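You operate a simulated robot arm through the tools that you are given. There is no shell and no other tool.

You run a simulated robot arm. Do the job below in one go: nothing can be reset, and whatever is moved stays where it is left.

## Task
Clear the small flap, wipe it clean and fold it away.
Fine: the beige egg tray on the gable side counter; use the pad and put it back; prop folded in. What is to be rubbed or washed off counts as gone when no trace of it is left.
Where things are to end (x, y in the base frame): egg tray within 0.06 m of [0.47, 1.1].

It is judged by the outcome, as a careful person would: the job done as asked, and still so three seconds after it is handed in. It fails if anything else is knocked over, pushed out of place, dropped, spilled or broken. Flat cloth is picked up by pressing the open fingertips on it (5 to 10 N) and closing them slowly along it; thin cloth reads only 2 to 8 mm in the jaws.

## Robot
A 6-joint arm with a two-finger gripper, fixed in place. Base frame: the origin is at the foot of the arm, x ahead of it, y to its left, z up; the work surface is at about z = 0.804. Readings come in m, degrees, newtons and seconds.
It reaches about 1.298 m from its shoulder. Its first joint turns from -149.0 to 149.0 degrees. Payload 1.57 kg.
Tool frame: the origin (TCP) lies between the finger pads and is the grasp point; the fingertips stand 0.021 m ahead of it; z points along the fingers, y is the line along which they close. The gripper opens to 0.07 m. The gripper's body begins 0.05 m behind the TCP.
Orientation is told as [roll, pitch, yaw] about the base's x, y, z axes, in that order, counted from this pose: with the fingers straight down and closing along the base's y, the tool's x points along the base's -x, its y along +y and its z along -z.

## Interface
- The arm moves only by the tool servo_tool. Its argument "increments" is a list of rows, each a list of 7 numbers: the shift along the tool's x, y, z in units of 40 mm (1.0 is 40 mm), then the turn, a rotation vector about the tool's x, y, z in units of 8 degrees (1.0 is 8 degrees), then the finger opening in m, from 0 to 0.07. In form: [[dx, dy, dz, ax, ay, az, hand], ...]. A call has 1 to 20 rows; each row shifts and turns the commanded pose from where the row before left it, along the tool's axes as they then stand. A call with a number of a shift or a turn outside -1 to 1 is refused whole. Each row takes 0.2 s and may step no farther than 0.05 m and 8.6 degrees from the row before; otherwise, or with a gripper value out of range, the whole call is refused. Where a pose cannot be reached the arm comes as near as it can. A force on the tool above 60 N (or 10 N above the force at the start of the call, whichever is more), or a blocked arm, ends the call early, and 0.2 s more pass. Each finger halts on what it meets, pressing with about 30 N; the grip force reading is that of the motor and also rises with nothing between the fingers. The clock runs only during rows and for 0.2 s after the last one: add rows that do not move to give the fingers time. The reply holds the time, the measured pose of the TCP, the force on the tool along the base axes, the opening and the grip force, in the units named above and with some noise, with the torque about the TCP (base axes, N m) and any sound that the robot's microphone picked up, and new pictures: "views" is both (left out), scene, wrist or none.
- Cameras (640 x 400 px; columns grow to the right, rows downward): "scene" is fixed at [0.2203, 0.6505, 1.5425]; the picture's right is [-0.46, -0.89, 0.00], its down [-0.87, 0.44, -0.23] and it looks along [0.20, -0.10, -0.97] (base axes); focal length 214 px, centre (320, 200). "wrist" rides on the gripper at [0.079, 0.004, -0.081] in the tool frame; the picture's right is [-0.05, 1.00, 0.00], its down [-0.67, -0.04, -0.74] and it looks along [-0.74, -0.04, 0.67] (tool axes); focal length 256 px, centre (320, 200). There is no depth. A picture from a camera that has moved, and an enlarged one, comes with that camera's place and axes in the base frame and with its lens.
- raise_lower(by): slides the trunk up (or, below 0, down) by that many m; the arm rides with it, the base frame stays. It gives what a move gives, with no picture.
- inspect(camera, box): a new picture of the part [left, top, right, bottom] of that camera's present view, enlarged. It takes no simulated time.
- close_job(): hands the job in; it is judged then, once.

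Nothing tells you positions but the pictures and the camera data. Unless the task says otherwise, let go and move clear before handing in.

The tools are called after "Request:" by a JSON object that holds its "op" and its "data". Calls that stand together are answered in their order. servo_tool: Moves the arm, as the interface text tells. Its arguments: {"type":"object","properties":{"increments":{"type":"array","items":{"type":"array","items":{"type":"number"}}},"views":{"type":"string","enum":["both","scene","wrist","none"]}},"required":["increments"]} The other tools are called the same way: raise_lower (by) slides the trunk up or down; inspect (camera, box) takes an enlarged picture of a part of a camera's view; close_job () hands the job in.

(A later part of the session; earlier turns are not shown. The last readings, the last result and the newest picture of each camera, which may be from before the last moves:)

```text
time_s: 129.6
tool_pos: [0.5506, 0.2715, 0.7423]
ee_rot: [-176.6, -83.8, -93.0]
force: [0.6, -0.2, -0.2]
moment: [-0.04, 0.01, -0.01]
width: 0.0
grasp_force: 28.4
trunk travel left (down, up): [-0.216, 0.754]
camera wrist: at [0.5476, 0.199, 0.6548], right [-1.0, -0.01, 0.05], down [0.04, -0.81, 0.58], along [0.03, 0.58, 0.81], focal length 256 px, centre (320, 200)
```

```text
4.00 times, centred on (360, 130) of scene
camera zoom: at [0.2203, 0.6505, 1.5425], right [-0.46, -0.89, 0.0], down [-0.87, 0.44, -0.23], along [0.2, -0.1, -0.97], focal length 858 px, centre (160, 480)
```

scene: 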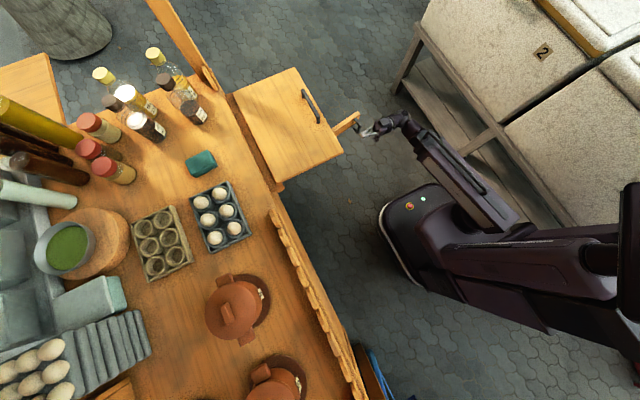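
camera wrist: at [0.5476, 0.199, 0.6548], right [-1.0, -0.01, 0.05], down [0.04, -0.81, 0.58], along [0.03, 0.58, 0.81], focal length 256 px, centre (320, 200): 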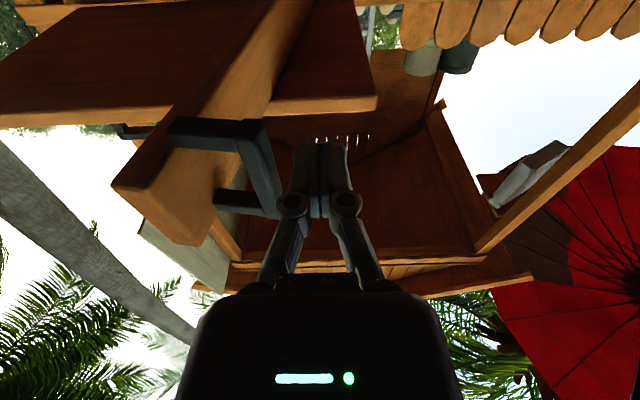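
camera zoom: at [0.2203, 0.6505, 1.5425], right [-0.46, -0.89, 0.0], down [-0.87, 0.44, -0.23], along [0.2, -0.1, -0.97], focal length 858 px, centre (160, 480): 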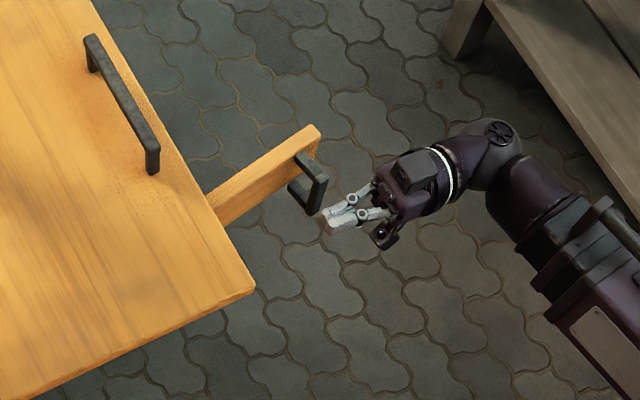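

The tool is next to the handle bar. To give the wrist more clearance during the swing, I'll first lift the flap a little from below, where hinge friction will hold it. I'll back off in −x and slide under its corner.

Request:
{"op": "servo_tool", "data": {"increments": [[0, 0.9, 0, 0, 0, 0, 0], [0.11, 0, 0.994, 0, 0, 0, 0], [0.11, 0, 0.994, 0, 0, 0, 0], [0.11, 0, 0.994, 0, 0, 0, 0], [0.11, 0, 0.994, 0, 0, 0, 0], [0, 0, 0, 0, 0, 0, 0]]}}

Request:
{"op": "inspect", "data": {"camera": "scene", "box": [280, 80, 400, 180]}}

```text
time_s: 131.0
tool_pos: [0.5291, 0.4311, 0.741]
ee_rot: [-176.5, -83.9, -93.3]
force: [0.5, -0.2, 0.2]
moment: [0.01, 0.01, -0.03]
width: 0.0001
grasp_force: 28.7
out of reach, approached as far as the arm can: row 1
trunk travel left (down, up): [-0.216, 0.754]
camera wrist: at [0.5248, 0.3589, 0.6545], right [-1.0, -0.01, 0.05], down [0.04, -0.81, 0.58], along [0.03, 0.58, 0.81], focal length 256 px, centre (320, 200)
```

scene: 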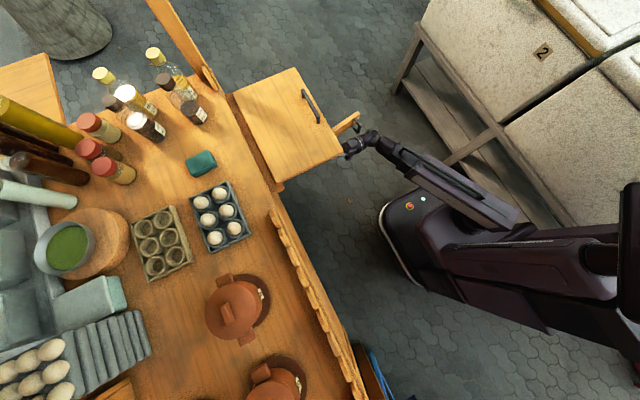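
wrist: 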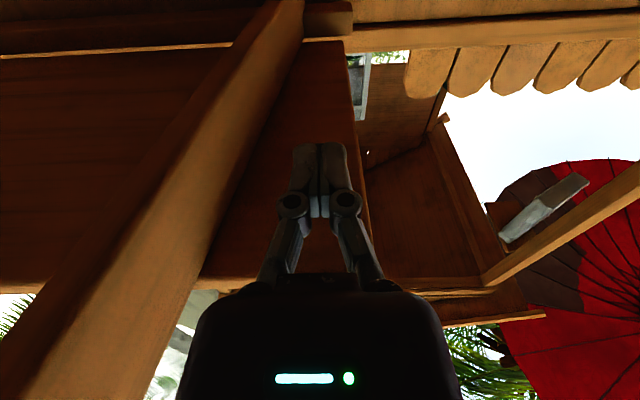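

```text
4.00 times, centred on (340, 130) of scene
camera zoom: at [0.2203, 0.6505, 1.5425], right [-0.46, -0.89, 0.0], down [-0.87, 0.44, -0.23], along [0.2, -0.1, -0.97], focal length 858 px, centre (240, 480)
```

zoom: 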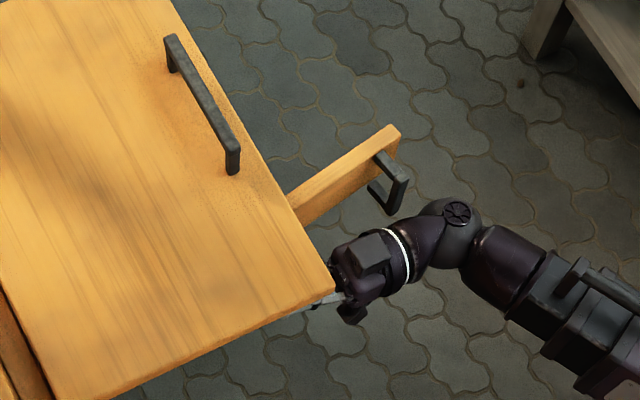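

Request:
{"op": "raise_lower", "data": {"by": 0.03}}

```text
time_s: 131.8
tool_pos: [0.5291, 0.4308, 0.7714]
ee_rot: [-176.5, -83.8, -93.1]
force: [0.6, 1.2, 0.0]
moment: [0.0, 0.03, 0.02]
width: 0.0
grasp_force: 28.6
trunk travel left (down, up): [-0.246, 0.724]
```

Request:
{"op": "raise_lower", "data": {"by": 0.015}}

Request:
{"op": "servo_tool", "data": {"increments": [[0, 0, 0, 0, 0, 0, 0]]}}

```text
time_s: 132.4
tool_pos: [0.5289, 0.4324, 0.7862]
ee_rot: [-176.7, -83.8, -92.9]
force: [-1.4, 0.4, -4.1]
moment: [-0.12, 0.02, 0.04]
width: 0.0061
grasp_force: 28.3
trunk travel left (down, up): [-0.261, 0.709]
```

```text
time_s: 132.8
tool_pos: [0.5294, 0.4316, 0.7856]
ee_rot: [-176.7, -83.8, -93.0]
force: [-2.4, 0.6, -3.8]
moment: [-0.1, 0.02, 0.0]
width: 0.0002
grasp_force: 28.8
trunk travel left (down, up): [-0.261, 0.709]
camera wrist: at [0.5249, 0.3588, 0.6994], right [-1.0, -0.01, 0.05], down [0.04, -0.81, 0.58], along [0.03, 0.58, 0.81], focal length 256 px, centre (320, 200)
```

scene: 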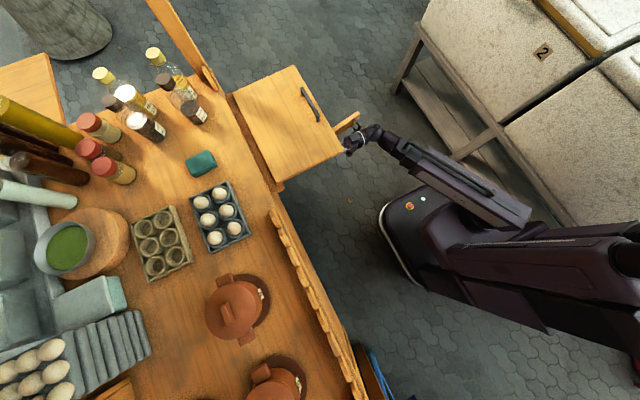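
wrist: 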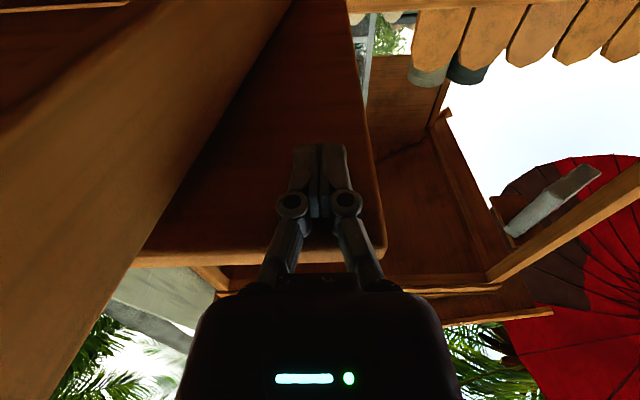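

Request:
{"op": "inspect", "data": {"camera": "scene", "box": [300, 90, 400, 170]}}

```text
5.00 times, centred on (350, 130) of scene
camera zoom: at [0.2203, 0.6505, 1.5425], right [-0.46, -0.89, 0.0], down [-0.87, 0.44, -0.23], along [0.2, -0.1, -0.97], focal length 1072 px, centre (170, 550)
```

zoom: 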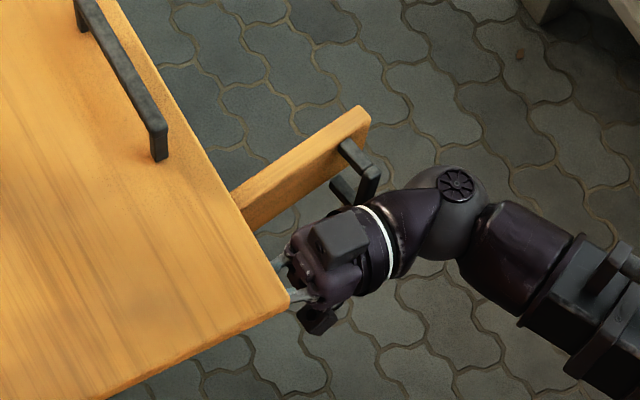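

Request:
{"op": "raise_lower", "data": {"by": 0.03}}

Request:
{"op": "servo_tool", "data": {"increments": [[0, 0, 0, 0, 0, 0, 0]], "views": "wrist"}}

Request:
{"op": "inspect", "data": {"camera": "scene", "box": [300, 90, 400, 170]}}

```text
time_s: 133.2
tool_pos: [0.5287, 0.4308, 0.7915]
ee_rot: [-168.2, -85.2, -101.5]
force: [2.7, 3.1, -22.5]
moment: [-0.45, 0.05, -0.2]
width: 0.0059
grasp_force: 28.4
trunk travel left (down, up): [-0.271, 0.699]
stopped: the force on the tool passed its limit at 87 N (the readings are from after the stop); the commanded pose is now the measured one
```

```text
time_s: 133.6
tool_pos: [0.5297, 0.4297, 0.7899]
ee_rot: [-168.7, -85.3, -100.9]
force: [5.2, 3.2, -25.4]
moment: [-0.54, 0.1, -0.24]
width: 0.006
grasp_force: 28.6
trunk travel left (down, up): [-0.271, 0.699]
camera wrist: at [0.5259, 0.3566, 0.7054], right [-1.0, -0.01, 0.04], down [0.03, -0.8, 0.6], along [0.02, 0.6, 0.8], focal length 256 px, centre (320, 200)
```

wrist: 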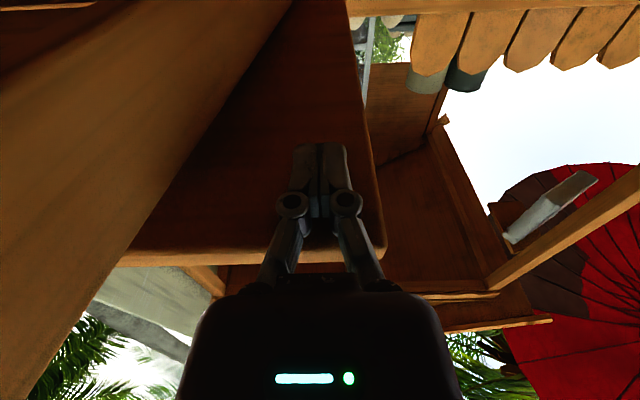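

```text
5.00 times, centred on (350, 130) of scene
camera zoom: at [0.2203, 0.6505, 1.5425], right [-0.46, -0.89, 0.0], down [-0.87, 0.44, -0.23], along [0.2, -0.1, -0.97], focal length 1072 px, centre (170, 550)
```

zoom: 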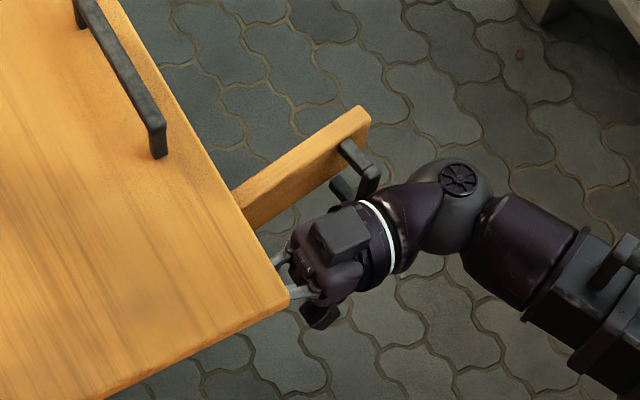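

The flap's hinge stops just above horizontal, so it isn't meant to be lifted further; it simply sinks slowly. I'll lower back, retreat and push the prop in with the horizontal fingers at handle height.

Request:
{"op": "raise_lower", "data": {"by": -0.048}}

Request:
{"op": "servo_tool", "data": {"increments": [[-0.11, 0, -0.994, 0, 0, 0, 0], [-0.11, 0, -0.994, 0, 0, 0, 0], [-0.11, 0, -0.994, 0, 0, 0, 0], [-0.11, 0, -0.994, 0, 0, 0, 0], [0, 0, 0, 0, 0, 0, 0]]}}

Request:
{"op": "inspect", "data": {"camera": "scene", "box": [300, 80, 420, 180]}}

```text
time_s: 134.5
tool_pos: [0.528, 0.4307, 0.7442]
ee_rot: [-169.3, -84.7, -100.3]
force: [-0.9, 0.7, -0.2]
moment: [-0.01, -0.03, 0.0]
width: 0.0
grasp_force: 28.5
trunk travel left (down, up): [-0.223, 0.747]
```

```text
time_s: 135.7
tool_pos: [0.5299, 0.2696, 0.7448]
ee_rot: [-169.4, -84.8, -100.1]
force: [0.4, 0.7, 0.6]
moment: [0.0, -0.02, 0.0]
width: 0.0
grasp_force: 28.9
trunk travel left (down, up): [-0.223, 0.747]
camera wrist: at [0.5262, 0.1957, 0.6594], right [-1.0, -0.01, 0.04], down [0.03, -0.8, 0.6], along [0.02, 0.6, 0.8], focal length 256 px, centre (320, 200)
```

scene: 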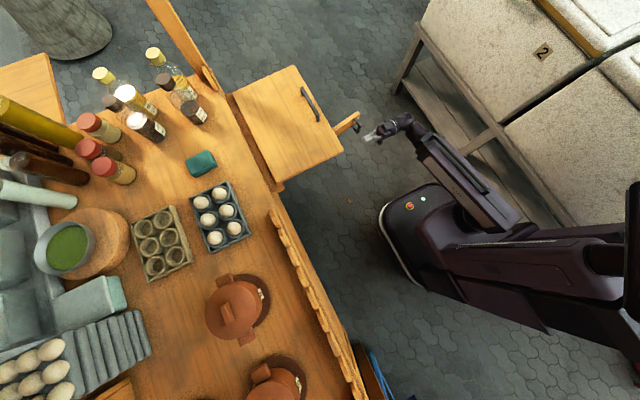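
wrist: 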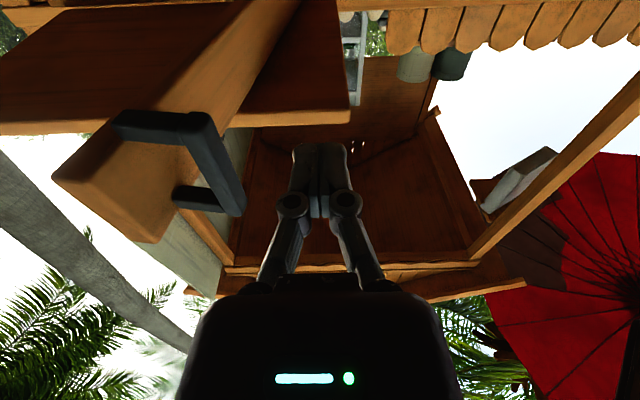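

```text
4.00 times, centred on (360, 130) of scene
camera zoom: at [0.2203, 0.6505, 1.5425], right [-0.46, -0.89, 0.0], down [-0.87, 0.44, -0.23], along [0.2, -0.1, -0.97], focal length 858 px, centre (160, 480)
```

zoom: 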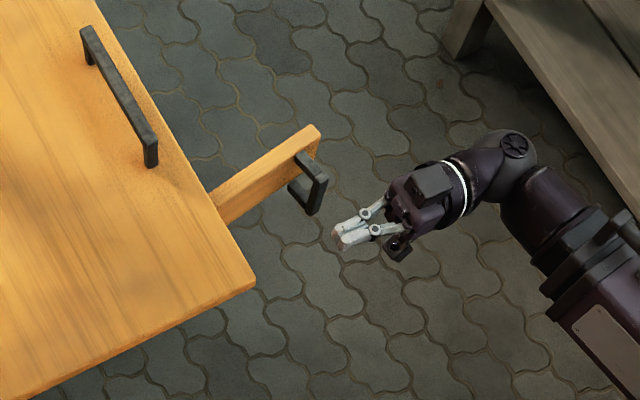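

The way is clear. I'll begin pushing the handle bar toward +x along its arc.

Request:
{"op": "servo_tool", "data": {"increments": [[0, -0.6375, 0.017, 0, 0, 0, 0], [0, -0.6375, 0.017, 0, 0, 0, 0], [0.007, -0.45, 0.062, 0, 0, 0, 0], [0.007, -0.45, 0.062, 0, 0, 0, 0], [0.011, -0.45, 0.0994, 0, 0, 0, 0], [0.011, -0.45, 0.0994, 0, 0, 0, 0]]}}

Request:
{"op": "inspect", "data": {"camera": "scene", "box": [300, 80, 420, 180]}}

```text
time_s: 137.1
tool_pos: [0.6523, 0.2833, 0.7457]
ee_rot: [-169.2, -84.9, -100.4]
force: [0.7, 0.1, -0.4]
moment: [0.03, 0.04, -0.01]
width: 0.0
grasp_force: 28.3
out of reach, approached as far as the arm can: row 2
trunk travel left (down, up): [-0.223, 0.747]
camera wrist: at [0.6488, 0.21, 0.6595], right [-1.0, -0.01, 0.04], down [0.03, -0.8, 0.6], along [0.02, 0.6, 0.8], focal length 256 px, centre (320, 200)
```

scene: 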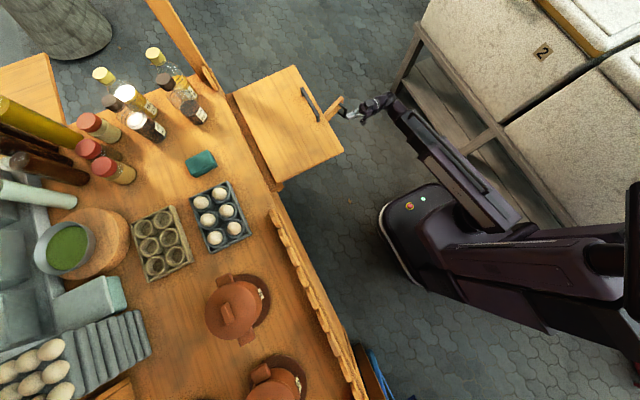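
wrist: 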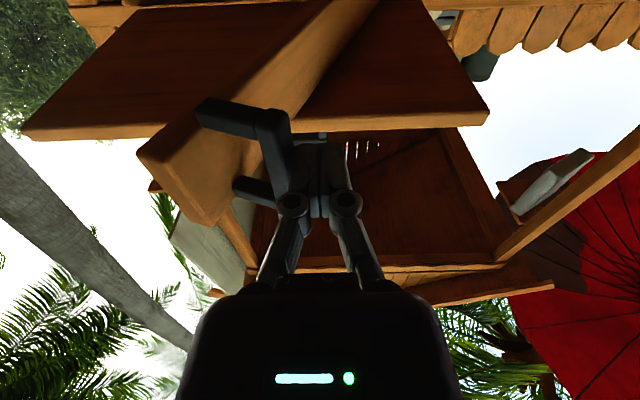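

```text
4.00 times, centred on (360, 130) of scene
camera zoom: at [0.2203, 0.6505, 1.5425], right [-0.46, -0.89, 0.0], down [-0.87, 0.44, -0.23], along [0.2, -0.1, -0.97], focal length 858 px, centre (160, 480)
```

zoom: 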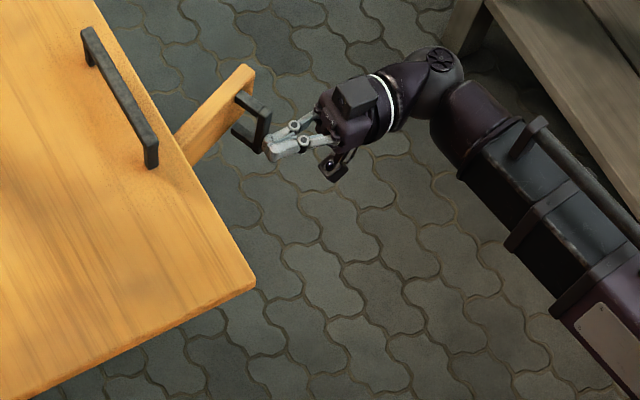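

The prop swings easily. Continuing along the arc.

Request:
{"op": "servo_tool", "data": {"increments": [[0.015, -0.444, 0.137, 0, 0, 0, 0], [0.015, -0.444, 0.137, 0, 0, 0, 0], [0.019, -0.425, 0.174, 0, 0, 0, 0], [0.019, -0.425, 0.174, 0, 0, 0, 0], [0.023, -0.406, 0.211, 0, 0, 0, 0], [0.023, -0.406, 0.211, 0, 0, 0, 0], [0.0275, -0.3875, 0.2485, 0, 0, 0, 0], [0.0275, -0.3875, 0.2485, 0, 0, 0, 0]]}}

Request:
{"op": "inspect", "data": {"camera": "scene", "box": [280, 60, 400, 160]}}

```text
time_s: 138.9
tool_pos: [0.7845, 0.3483, 0.7447]
ee_rot: [-169.2, -84.8, -100.6]
force: [-0.3, 0.4, -0.1]
moment: [-0.03, -0.01, 0.01]
width: 0.0002
grasp_force: 28.6
out of reach, approached as far as the arm can: row 4
trunk travel left (down, up): [-0.223, 0.747]
camera wrist: at [0.781, 0.2738, 0.6593], right [-1.0, -0.01, 0.04], down [0.03, -0.8, 0.6], along [0.02, 0.6, 0.8], focal length 256 px, centre (320, 200)
```

scene: 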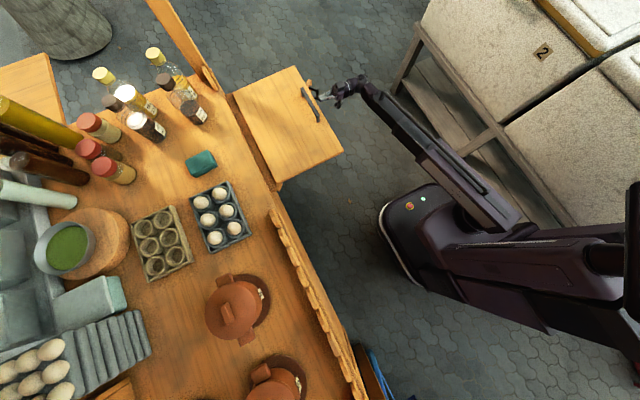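
wrist: 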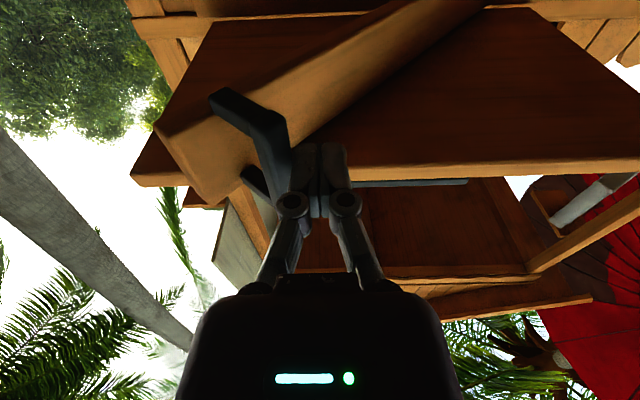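

```text
4.00 times, centred on (340, 110) of scene
camera zoom: at [0.2203, 0.6505, 1.5425], right [-0.46, -0.89, 0.0], down [-0.87, 0.44, -0.23], along [0.2, -0.1, -0.97], focal length 858 px, centre (240, 560)
```

zoom: 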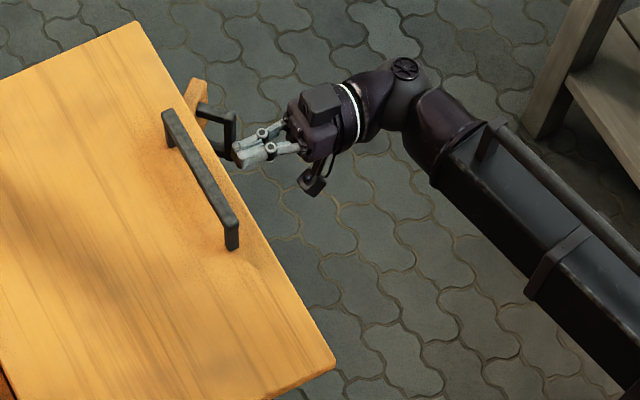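

Request:
{"op": "servo_tool", "data": {"increments": [[0.03, -0.369, 0.273, 0, 0, 0, 0], [0.03, -0.369, 0.273, 0, 0, 0, 0], [0.034, -0.34, 0.311, 0, 0, 0, 0], [0.034, -0.34, 0.311, 0, 0, 0, 0], [0.038, -0.311, 0.342, 0, 0, 0, 0], [0.038, -0.311, 0.342, 0, 0, 0, 0], [0.0406, -0.28, 0.367, 0, 0, 0, 0], [0.0406, -0.28, 0.367, 0, 0, 0, 0]]}}

Request:
{"op": "inspect", "data": {"camera": "scene", "box": [260, 40, 380, 140]}}

Request:
{"op": "inspect", "data": {"camera": "wrist", "box": [100, 0, 420, 200]}}

```text
time_s: 140.7
tool_pos: [0.8848, 0.4554, 0.7458]
ee_rot: [-169.0, -84.9, -100.7]
force: [0.3, -0.3, -0.1]
moment: [0.01, 0.01, 0.02]
width: 0.0001
grasp_force: 28.9
trunk travel left (down, up): [-0.223, 0.747]
camera wrist: at [0.882, 0.3806, 0.6592], right [-1.0, -0.01, 0.04], down [0.03, -0.8, 0.6], along [0.02, 0.6, 0.8], focal length 256 px, centre (320, 200)
```

scene: 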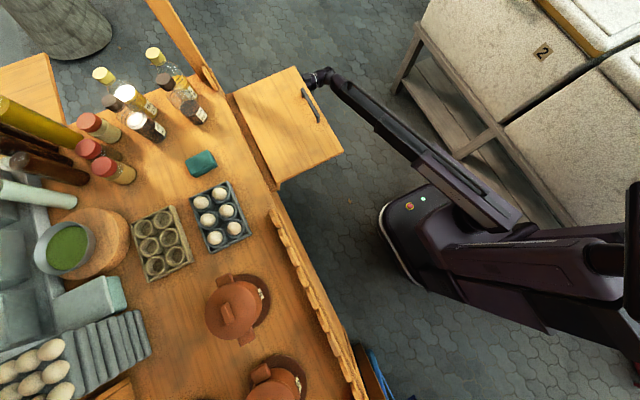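
wrist: 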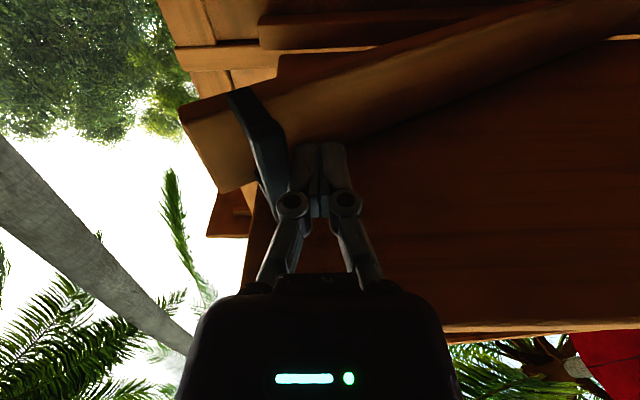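

```text
4.00 times, centred on (320, 90) of scene
camera zoom: at [0.2203, 0.6505, 1.5425], right [-0.46, -0.89, 0.0], down [-0.87, 0.44, -0.23], along [0.2, -0.1, -0.97], focal length 858 px, centre (320, 640)
```

zoom: 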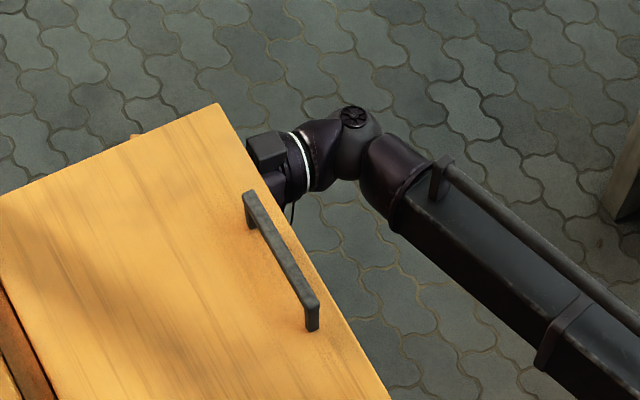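

```text
2.00 times, centred on (260, 100) of wrist
camera zoom: at [0.882, 0.3806, 0.6592], right [-1.0, -0.01, 0.04], down [0.03, -0.8, 0.6], along [0.02, 0.6, 0.8], focal length 512 px, centre (440, 400)
```

zoom: 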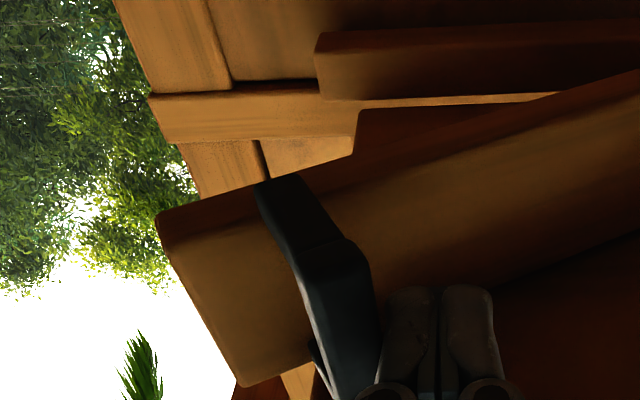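

The prop's tip is emerging past the far end of the flap. A bit further along the arc.

Request:
{"op": "servo_tool", "data": {"increments": [[0.0426, -0.25, 0.385, 0, 0, 0, 0], [0.0426, -0.25, 0.385, 0, 0, 0, 0], [0.045, -0.2125, 0.406, 0, 0, 0, 0], [0.045, -0.2125, 0.406, 0, 0, 0, 0]]}}

Request:
{"op": "inspect", "data": {"camera": "scene", "box": [240, 40, 360, 140]}}

Request:
{"op": "inspect", "data": {"camera": "wrist", "box": [100, 0, 420, 200]}}

```text
time_s: 141.7
tool_pos: [0.9207, 0.516, 0.7439]
ee_rot: [-168.8, -84.8, -100.9]
force: [-5.8, 2.9, 0.8]
moment: [0.02, 0.02, 0.09]
width: 0.0
grasp_force: 28.9
trunk travel left (down, up): [-0.223, 0.747]
camera wrist: at [0.9186, 0.4417, 0.6595], right [-1.0, -0.01, 0.04], down [0.03, -0.8, 0.6], along [0.02, 0.6, 0.8], focal length 256 px, centre (320, 200)
```

scene: 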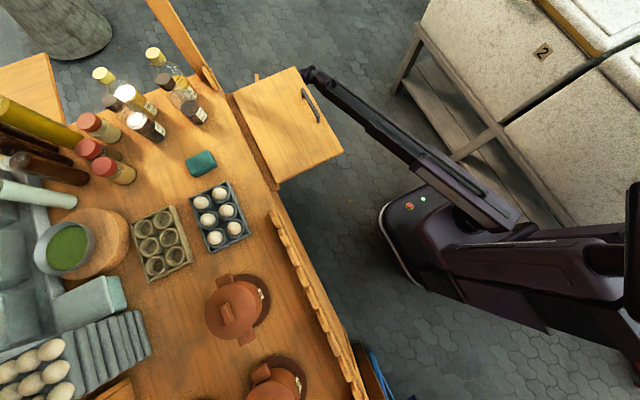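
wrist: 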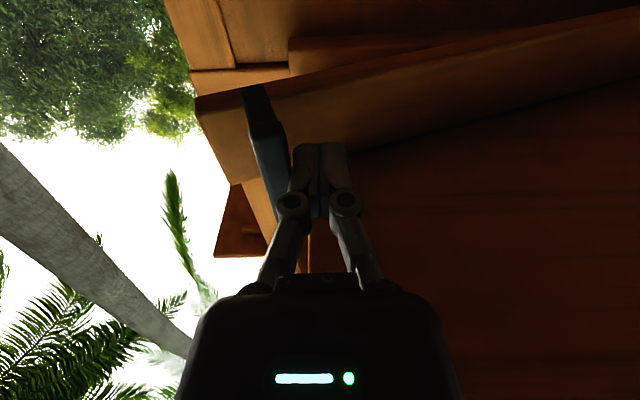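

```text
4.00 times, centred on (300, 90) of scene
camera zoom: at [0.2203, 0.6505, 1.5425], right [-0.46, -0.89, 0.0], down [-0.87, 0.44, -0.23], along [0.2, -0.1, -0.97], focal length 858 px, centre (400, 640)
```

zoom: 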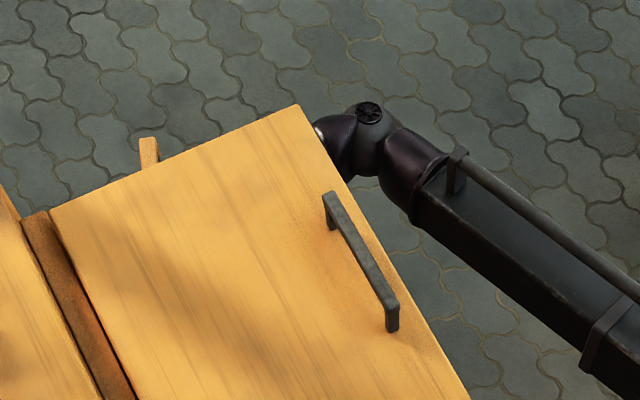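

```text
2.00 times, centred on (260, 100) of wrist
camera zoom: at [0.9186, 0.4417, 0.6595], right [-1.0, -0.01, 0.04], down [0.03, -0.8, 0.6], along [0.02, 0.6, 0.8], focal length 512 px, centre (440, 400)
```

zoom: 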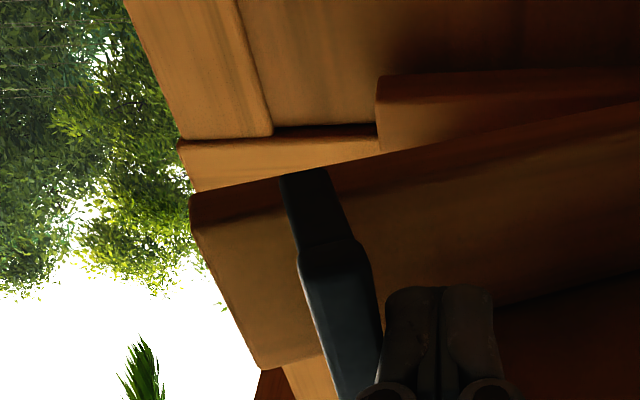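

The fingertips are now tucked between the bar and the prop face, so a push along +y keeps swinging it. I'll drop the trunk slightly for clearance under the flap and continue.

Request:
{"op": "raise_lower", "data": {"by": -0.014}}

Request:
{"op": "servo_tool", "data": {"increments": [[0.026, -0.087, 0.232, 0, 0, 0, 0], [0.026, -0.087, 0.232, 0, 0, 0, 0], [0.026, -0.087, 0.232, 0, 0, 0, 0], [0.03, -0.086, 0.272, 0, 0, 0, 0], [0.03, -0.086, 0.272, 0, 0, 0, 0], [0.03, -0.086, 0.272, 0, 0, 0, 0]]}}

Request:
{"op": "inspect", "data": {"camera": "scene", "box": [220, 40, 340, 140]}}

Request:
{"op": "inspect", "data": {"camera": "wrist", "box": [100, 0, 420, 200]}}

```text
time_s: 142.3
tool_pos: [0.9225, 0.5141, 0.73]
ee_rot: [-169.0, -85.0, -100.6]
force: [-0.2, -0.1, 0.7]
moment: [0.0, -0.02, 0.01]
width: 0.0
grasp_force: 28.4
trunk travel left (down, up): [-0.209, 0.761]
```

```text
time_s: 143.7
tool_pos: [0.9425, 0.5742, 0.7284]
ee_rot: [-168.8, -85.0, -100.9]
force: [-0.5, -0.2, 0.0]
moment: [0.0, -0.04, 0.01]
width: 0.0
grasp_force: 28.2
trunk travel left (down, up): [-0.209, 0.761]
camera wrist: at [0.9397, 0.5005, 0.645], right [-1.0, -0.01, 0.04], down [0.03, -0.8, 0.6], along [0.02, 0.6, 0.8], focal length 256 px, centre (320, 200)
```

scene: 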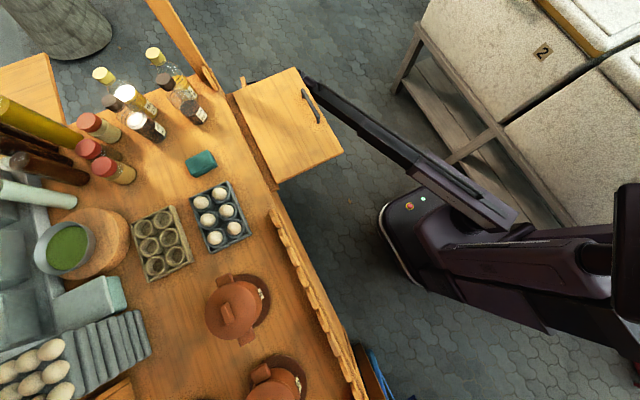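
wrist: 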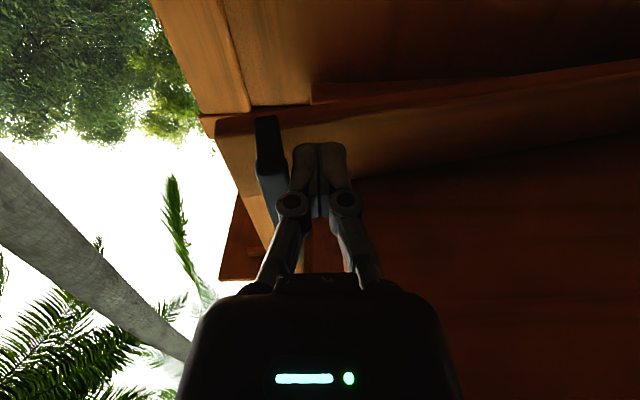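

```text
4.00 times, centred on (280, 90) of scene
camera zoom: at [0.2203, 0.6505, 1.5425], right [-0.46, -0.89, 0.0], down [-0.87, 0.44, -0.23], along [0.2, -0.1, -0.97], focal length 858 px, centre (480, 640)
```

zoom: 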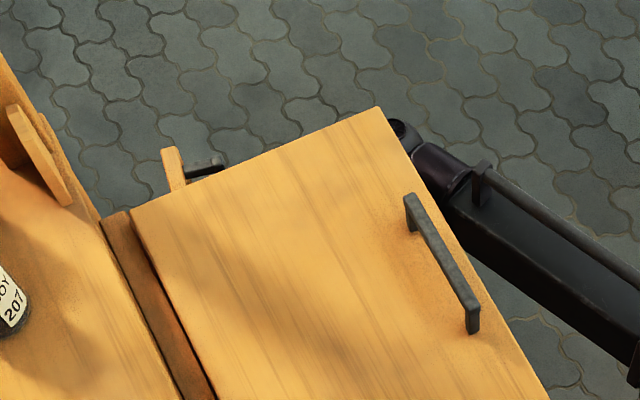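

```text
2.00 times, centred on (260, 100) of wrist
camera zoom: at [0.9397, 0.5005, 0.645], right [-1.0, -0.01, 0.04], down [0.03, -0.8, 0.6], along [0.02, 0.6, 0.8], focal length 512 px, centre (440, 400)
```

zoom: 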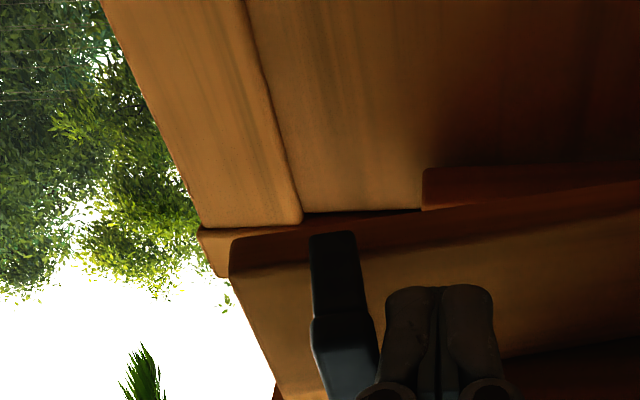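

Request:
{"op": "servo_tool", "data": {"increments": [[0.033, -0.054, 0.3, 0, 0, 0, 0], [0.033, -0.054, 0.3, 0, 0, 0, 0], [0.033, -0.054, 0.3, 0, 0, 0, 0], [0.025, -0.032, 0.226, 0, 0, 0, 0], [0.025, -0.032, 0.226, 0, 0, 0, 0]]}}

Request:
{"op": "inspect", "data": {"camera": "scene", "box": [220, 40, 340, 140]}}

Request:
{"op": "inspect", "data": {"camera": "wrist", "box": [100, 0, 420, 200]}}

```text
time_s: 144.9
tool_pos: [0.9518, 0.6294, 0.7291]
ee_rot: [-168.6, -85.0, -101.0]
force: [0.8, 0.2, 0.0]
moment: [0.02, -0.01, 0.0]
width: 0.0
grasp_force: 28.7
trunk travel left (down, up): [-0.209, 0.761]
camera wrist: at [0.9484, 0.5551, 0.6448], right [-1.0, -0.01, 0.04], down [0.03, -0.8, 0.6], along [0.02, 0.6, 0.8], focal length 256 px, centre (320, 200)
```

scene: 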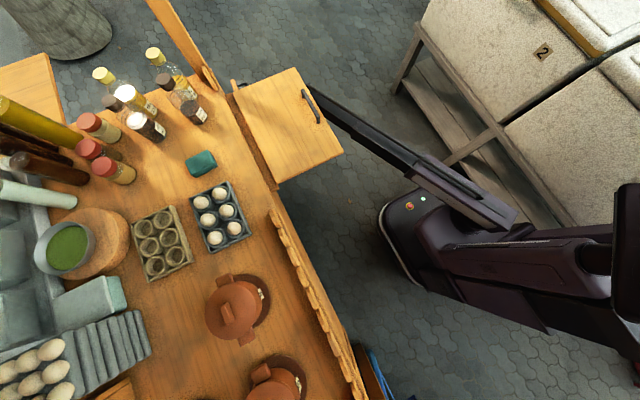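
wrist: 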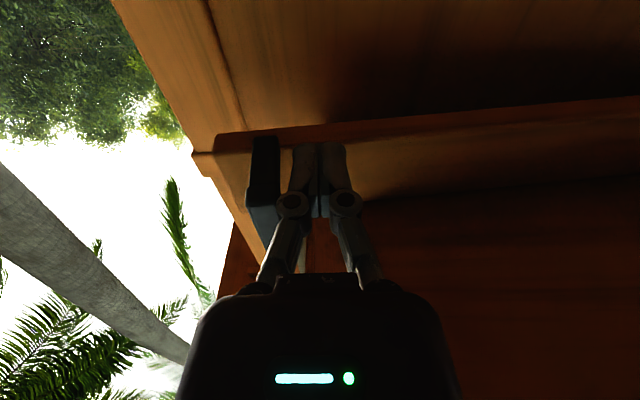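

```text
4.00 times, centred on (280, 90) of scene
camera zoom: at [0.2203, 0.6505, 1.5425], right [-0.46, -0.89, 0.0], down [-0.87, 0.44, -0.23], along [0.2, -0.1, -0.97], focal length 858 px, centre (480, 640)
```

zoom: 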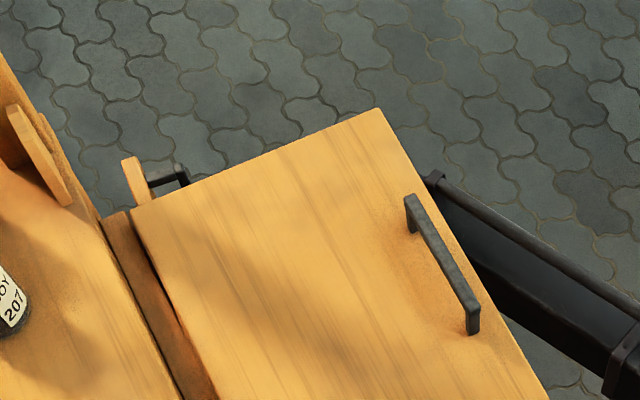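

```text
2.00 times, centred on (260, 100) of wrist
camera zoom: at [0.9484, 0.5551, 0.6448], right [-1.0, -0.01, 0.04], down [0.03, -0.8, 0.6], along [0.02, 0.6, 0.8], focal length 512 px, centre (440, 400)
```

zoom: 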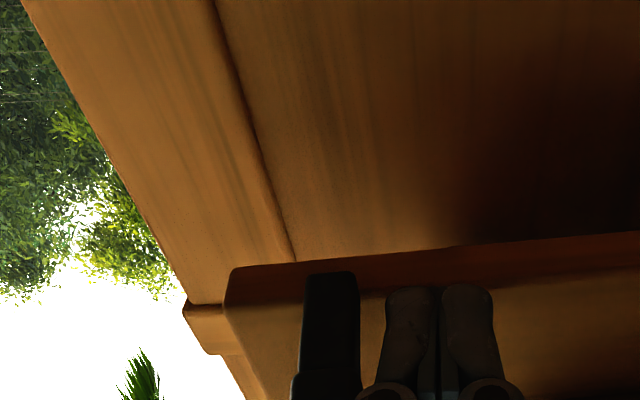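

Nearly flush. I'll keep pushing in small steps and watch for contact with the panel.

Request:
{"op": "servo_tool", "data": {"increments": [[0.014, -0.012, 0.124, 0, 0, 0, 0], [0.014, -0.012, 0.124, 0, 0, 0, 0], [0.014, -0.012, 0.124, 0, 0, 0, 0], [0.014, -0.01, 0.124, 0, 0, 0, 0], [0.014, -0.01, 0.124, 0, 0, 0, 0]], "views": "wrist"}}

Request:
{"op": "inspect", "data": {"camera": "scene", "box": [220, 40, 340, 140]}}

```text
time_s: 146.1
tool_pos: [0.9541, 0.6551, 0.7299]
ee_rot: [-168.9, -85.0, -100.7]
force: [0.8, 0.2, 0.3]
moment: [0.0, 0.0, -0.01]
width: 0.0
grasp_force: 28.8
trunk travel left (down, up): [-0.209, 0.761]
camera wrist: at [0.9504, 0.5811, 0.645], right [-1.0, -0.01, 0.04], down [0.03, -0.8, 0.6], along [0.02, 0.6, 0.8], focal length 256 px, centre (320, 200)
```

wrist: 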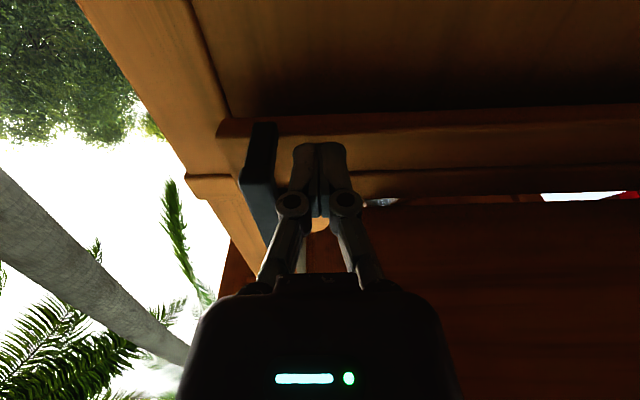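

```text
4.00 times, centred on (280, 90) of scene
camera zoom: at [0.2203, 0.6505, 1.5425], right [-0.46, -0.89, 0.0], down [-0.87, 0.44, -0.23], along [0.2, -0.1, -0.97], focal length 858 px, centre (480, 640)
```

zoom: 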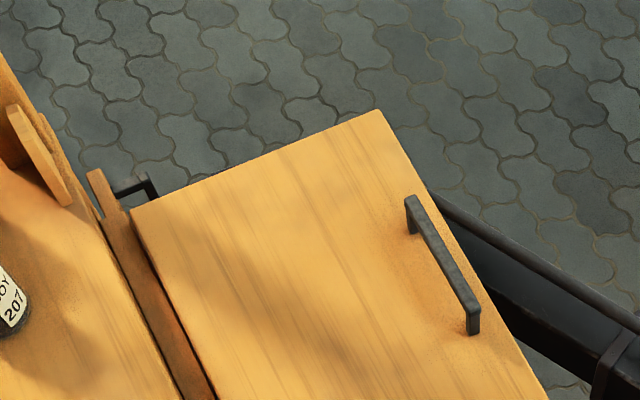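

Request:
{"op": "servo_tool", "data": {"increments": [[0.011, 0, 0.1, 0, 0, 0, 0], [0.011, 0, 0.1, 0, 0, 0, 0]], "views": "none"}}

```text
time_s: 146.7
tool_pos: [0.9538, 0.6619, 0.7302]
ee_rot: [-169.0, -85.0, -100.6]
force: [-0.4, 0.7, 0.4]
moment: [0.03, -0.01, -0.01]
width: 0.0
grasp_force: 28.5
out of reach, approached as far as the arm can: row 1
trunk travel left (down, up): [-0.209, 0.761]
```

Request:
{"op": "servo_tool", "data": {"increments": [[0.014, 0, 0.12, 0, 0, 0, 0], [0.014, 0, 0.12, 0, 0, 0, 0]]}}

Request:
{"op": "inspect", "data": {"camera": "scene", "box": [220, 50, 300, 110]}}

Request:
{"op": "inspect", "data": {"camera": "wrist", "box": [160, 40, 480, 240]}}

```text
time_s: 147.3
tool_pos: [0.9531, 0.6705, 0.7297]
ee_rot: [-168.9, -84.9, -100.7]
force: [-3.2, -11.2, -4.3]
moment: [-0.05, 0.02, 0.04]
width: 0.0058
grasp_force: 28.5
trunk travel left (down, up): [-0.209, 0.761]
camera wrist: at [0.9504, 0.5961, 0.6452], right [-1.0, -0.01, 0.04], down [0.03, -0.8, 0.6], along [0.02, 0.6, 0.8], focal length 256 px, centre (320, 200)
```

scene: 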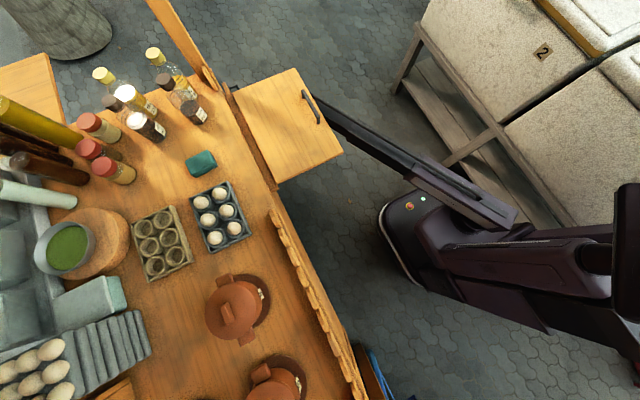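
wrist: 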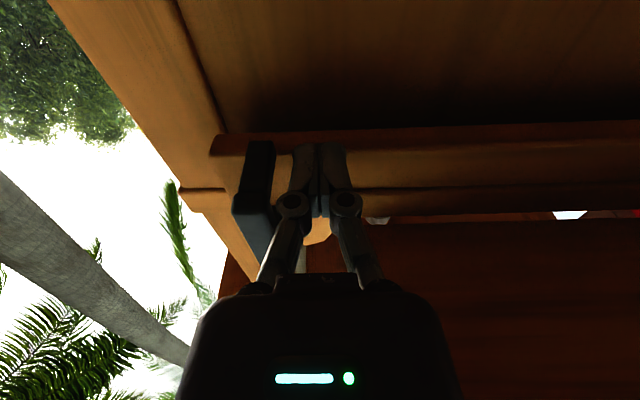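

```text
6.67 times, centred on (260, 80) of scene
camera zoom: at [0.2203, 0.6505, 1.5425], right [-0.46, -0.89, 0.0], down [-0.87, 0.44, -0.23], along [0.2, -0.1, -0.97], focal length 1430 px, centre (720, 1000)
```

zoom: 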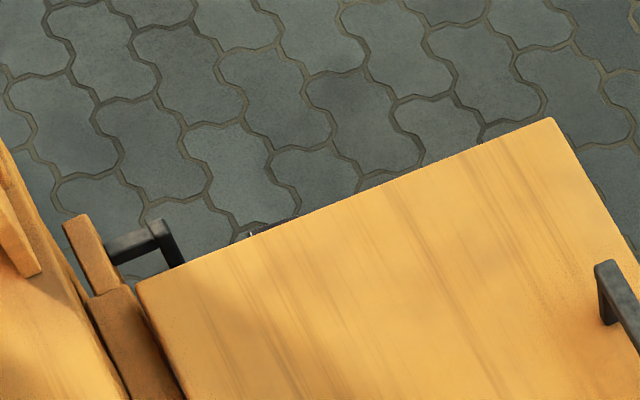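

```text
2.00 times, centred on (320, 140) of wrist
camera zoom: at [0.9504, 0.5961, 0.6452], right [-1.0, -0.01, 0.04], down [0.03, -0.8, 0.6], along [0.02, 0.6, 0.8], focal length 512 px, centre (320, 320)
```

zoom: 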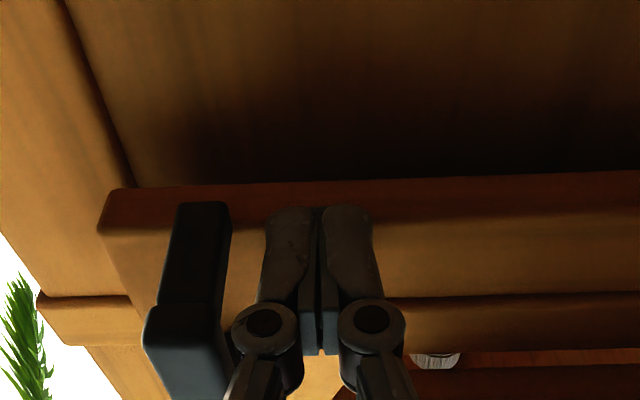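

The prop is now flush against the panel with about 11 N of contact, and the flap is still holding up. I'll back straight out, then check that the prop stays in.

Request:
{"op": "servo_tool", "data": {"increments": [[-0.055, 0, -0.5, 0, 0, 0, 0], [-0.055, 0, -0.5, 0, 0, 0, 0]], "views": "none"}}

Request:
{"op": "raise_lower", "data": {"by": -0.02}}

Request:
{"op": "servo_tool", "data": {"increments": [[-0.0957, 0, -0.87, 0, 0, 0, 0], [-0.0957, 0, -0.87, 0, 0, 0, 0], [-0.0957, 0, -0.87, 0, 0, 0, 0], [-0.0957, 0, -0.87, 0, 0, 0, 0], [-0.0957, 0, -0.87, 0, 0, 0, 0], [-0.0957, 0, -0.87, 0, 0, 0, 0], [-0.0957, 0, -0.87, 0, 0, 0, 0], [-0.0957, 0, -0.87, 0, 0, 0, 0], [-0.0957, 0, -0.87, 0, 0, 0, 0], [0, 0, 0, 0, 0, 0, 0]]}}

Request:
{"op": "inspect", "data": {"camera": "scene", "box": [220, 40, 380, 180]}}

```text
time_s: 147.9
tool_pos: [0.9525, 0.6324, 0.7314]
ee_rot: [-169.4, -84.8, -100.0]
force: [0.7, 0.3, -0.6]
moment: [0.03, 0.01, 0.0]
width: 0.0
grasp_force: 28.2
trunk travel left (down, up): [-0.209, 0.761]
```

```text
time_s: 148.6
tool_pos: [0.9532, 0.6331, 0.711]
ee_rot: [-169.3, -84.6, -100.2]
force: [0.6, -0.4, -0.1]
moment: [0.0, -0.01, 0.01]
width: 0.0
grasp_force: 28.5
trunk travel left (down, up): [-0.189, 0.781]
```

```text
time_s: 150.8
tool_pos: [0.9539, 0.3181, 0.7105]
ee_rot: [-169.5, -84.7, -99.9]
force: [-1.2, -0.3, -0.6]
moment: [0.0, 0.0, 0.01]
width: 0.0
grasp_force: 28.8
out of reach, approached as far as the arm can: row 2
trunk travel left (down, up): [-0.189, 0.781]
camera wrist: at [0.9505, 0.2437, 0.6255], right [-1.0, -0.01, 0.04], down [0.03, -0.8, 0.6], along [0.02, 0.6, 0.8], focal length 256 px, centre (320, 200)
```

scene: 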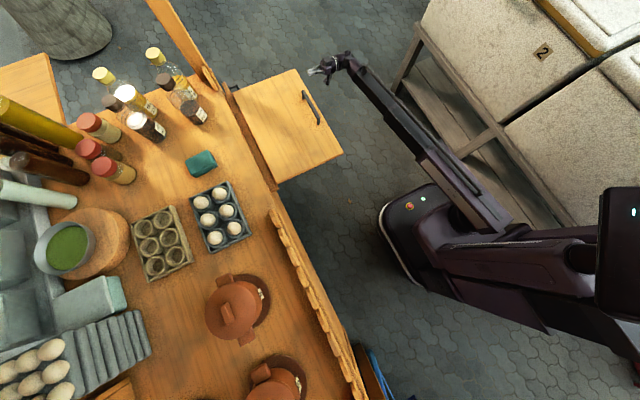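
wrist: 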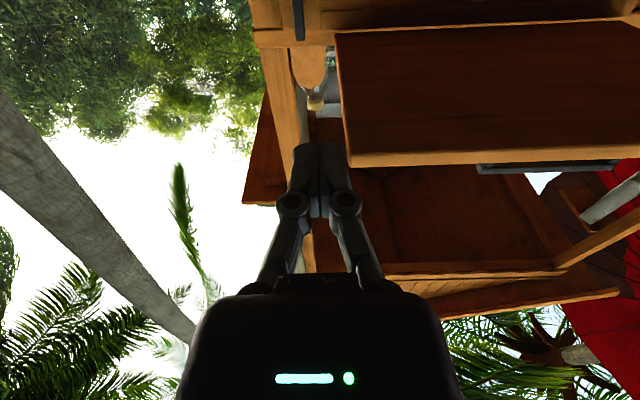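

```text
2.86 times, centred on (300, 110) of scene
camera zoom: at [0.2203, 0.6505, 1.5425], right [-0.46, -0.89, 0.0], down [-0.87, 0.44, -0.23], along [0.2, -0.1, -0.97], focal length 613 px, centre (377, 457)
```

zoom: 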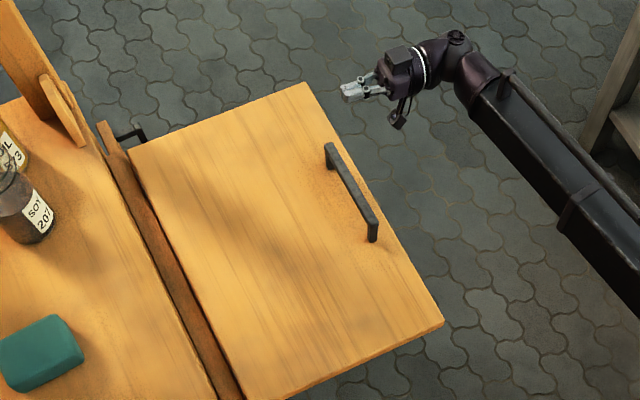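

The prop stays folded and the flap is still nearly level. I'll raise, tilt the fingers to point forward and down, and position them over the flap near its free edge at x≈0.575, clear of the handle, to press it down.

Request:
{"op": "raise_lower", "data": {"by": 0.26}}

Request:
{"op": "servo_tool", "data": {"increments": [[0.66, 0, -0.046, 0, 1, 0, 0], [0.66, 0, -0.046, 0, 1, 0, 0], [0.66, 0, -0.046, 0, 1, 0, 0], [0.66, 0, -0.046, 0, 1, 0, 0], [0.33, 0, -0.012, 0, 0.5, 0, 0], [0, 0, 0, 0, 0, 0, 0]]}}

```text
time_s: 153.5
tool_pos: [0.9537, 0.3181, 0.9705]
ee_rot: [-169.5, -84.7, -99.9]
force: [0.2, 0.5, -0.2]
moment: [0.02, 0.02, 0.01]
width: 0.0
grasp_force: 29.1
trunk travel left (down, up): [-0.449, 0.521]
```

```text
time_s: 154.9
tool_pos: [0.9551, 0.2923, 0.8605]
ee_rot: [-1.9, -59.2, 91.9]
force: [-1.2, 0.4, -0.5]
moment: [-0.01, -0.02, 0.02]
width: 0.0001
grasp_force: 28.7
out of reach, approached as far as the arm can: row 4
trunk travel left (down, up): [-0.449, 0.521]
camera wrist: at [0.9519, 0.1819, 0.8331], right [-1.0, 0.02, 0.03], down [0.02, -0.3, 0.95], along [0.03, 0.95, 0.3], focal length 256 px, centre (320, 200)
```

scene: 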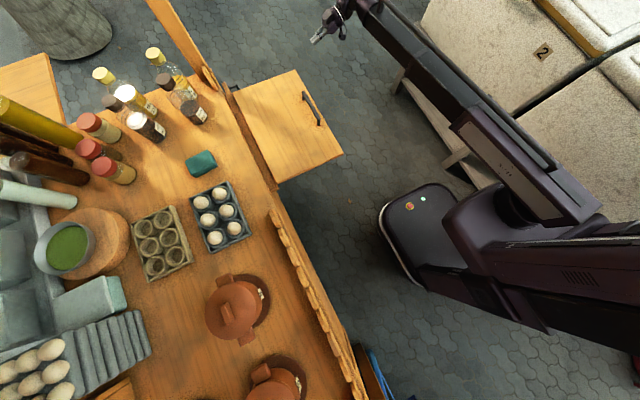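
wrist: 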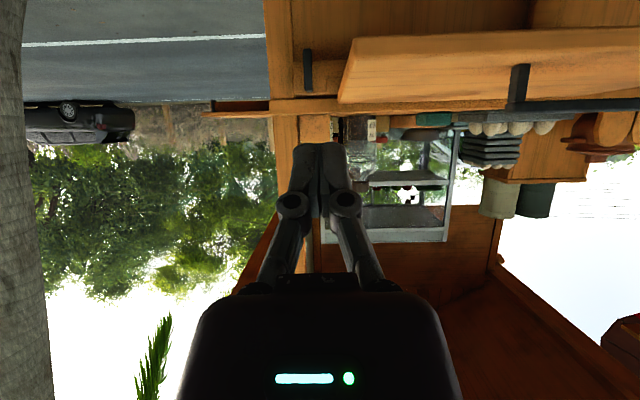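

Request:
{"op": "servo_tool", "data": {"increments": [[0, 0.95, 0, 0, 0, 0, 0], [0, 0.95, 0, 0, 0, 0, 0], [0, 0.95, 0, 0, 0, 0, 0], [0, 0.95, 0, 0, 0, 0, 0], [0, 0.95, 0, 0, 0, 0, 0], [0, 0.95, 0, 0, 0, 0, 0], [0, 0.95, 0, 0, 0, 0, 0], [0, 0.95, 0, 0, 0, 0, 0], [0, 0.95, 0, 0, 0, 0, 0], [0, 0.95, 0, 0, 0, 0, 0], [0, 0, 0, 0, 0, 0, 0]]}}

```text
time_s: 157.3
tool_pos: [0.5764, 0.2895, 0.857]
ee_rot: [-1.9, -59.1, 91.9]
force: [-0.5, -0.4, -1.1]
moment: [0.02, 0.01, -0.06]
width: 0.0003
grasp_force: 28.6
out of reach, approached as far as the arm can: row 8
trunk travel left (down, up): [-0.449, 0.521]
camera wrist: at [0.573, 0.1789, 0.8333], right [-1.0, 0.02, 0.03], down [0.02, -0.3, 0.95], along [0.03, 0.95, 0.3], focal length 256 px, centre (320, 200)
```

scene: 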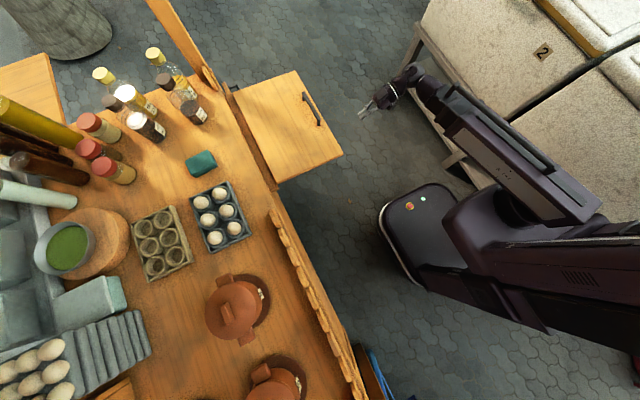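
wrist: 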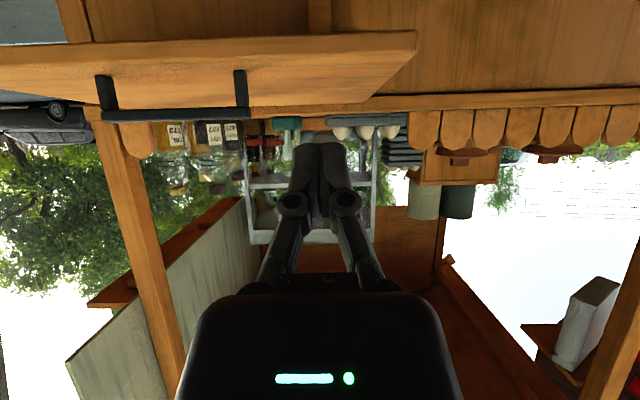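

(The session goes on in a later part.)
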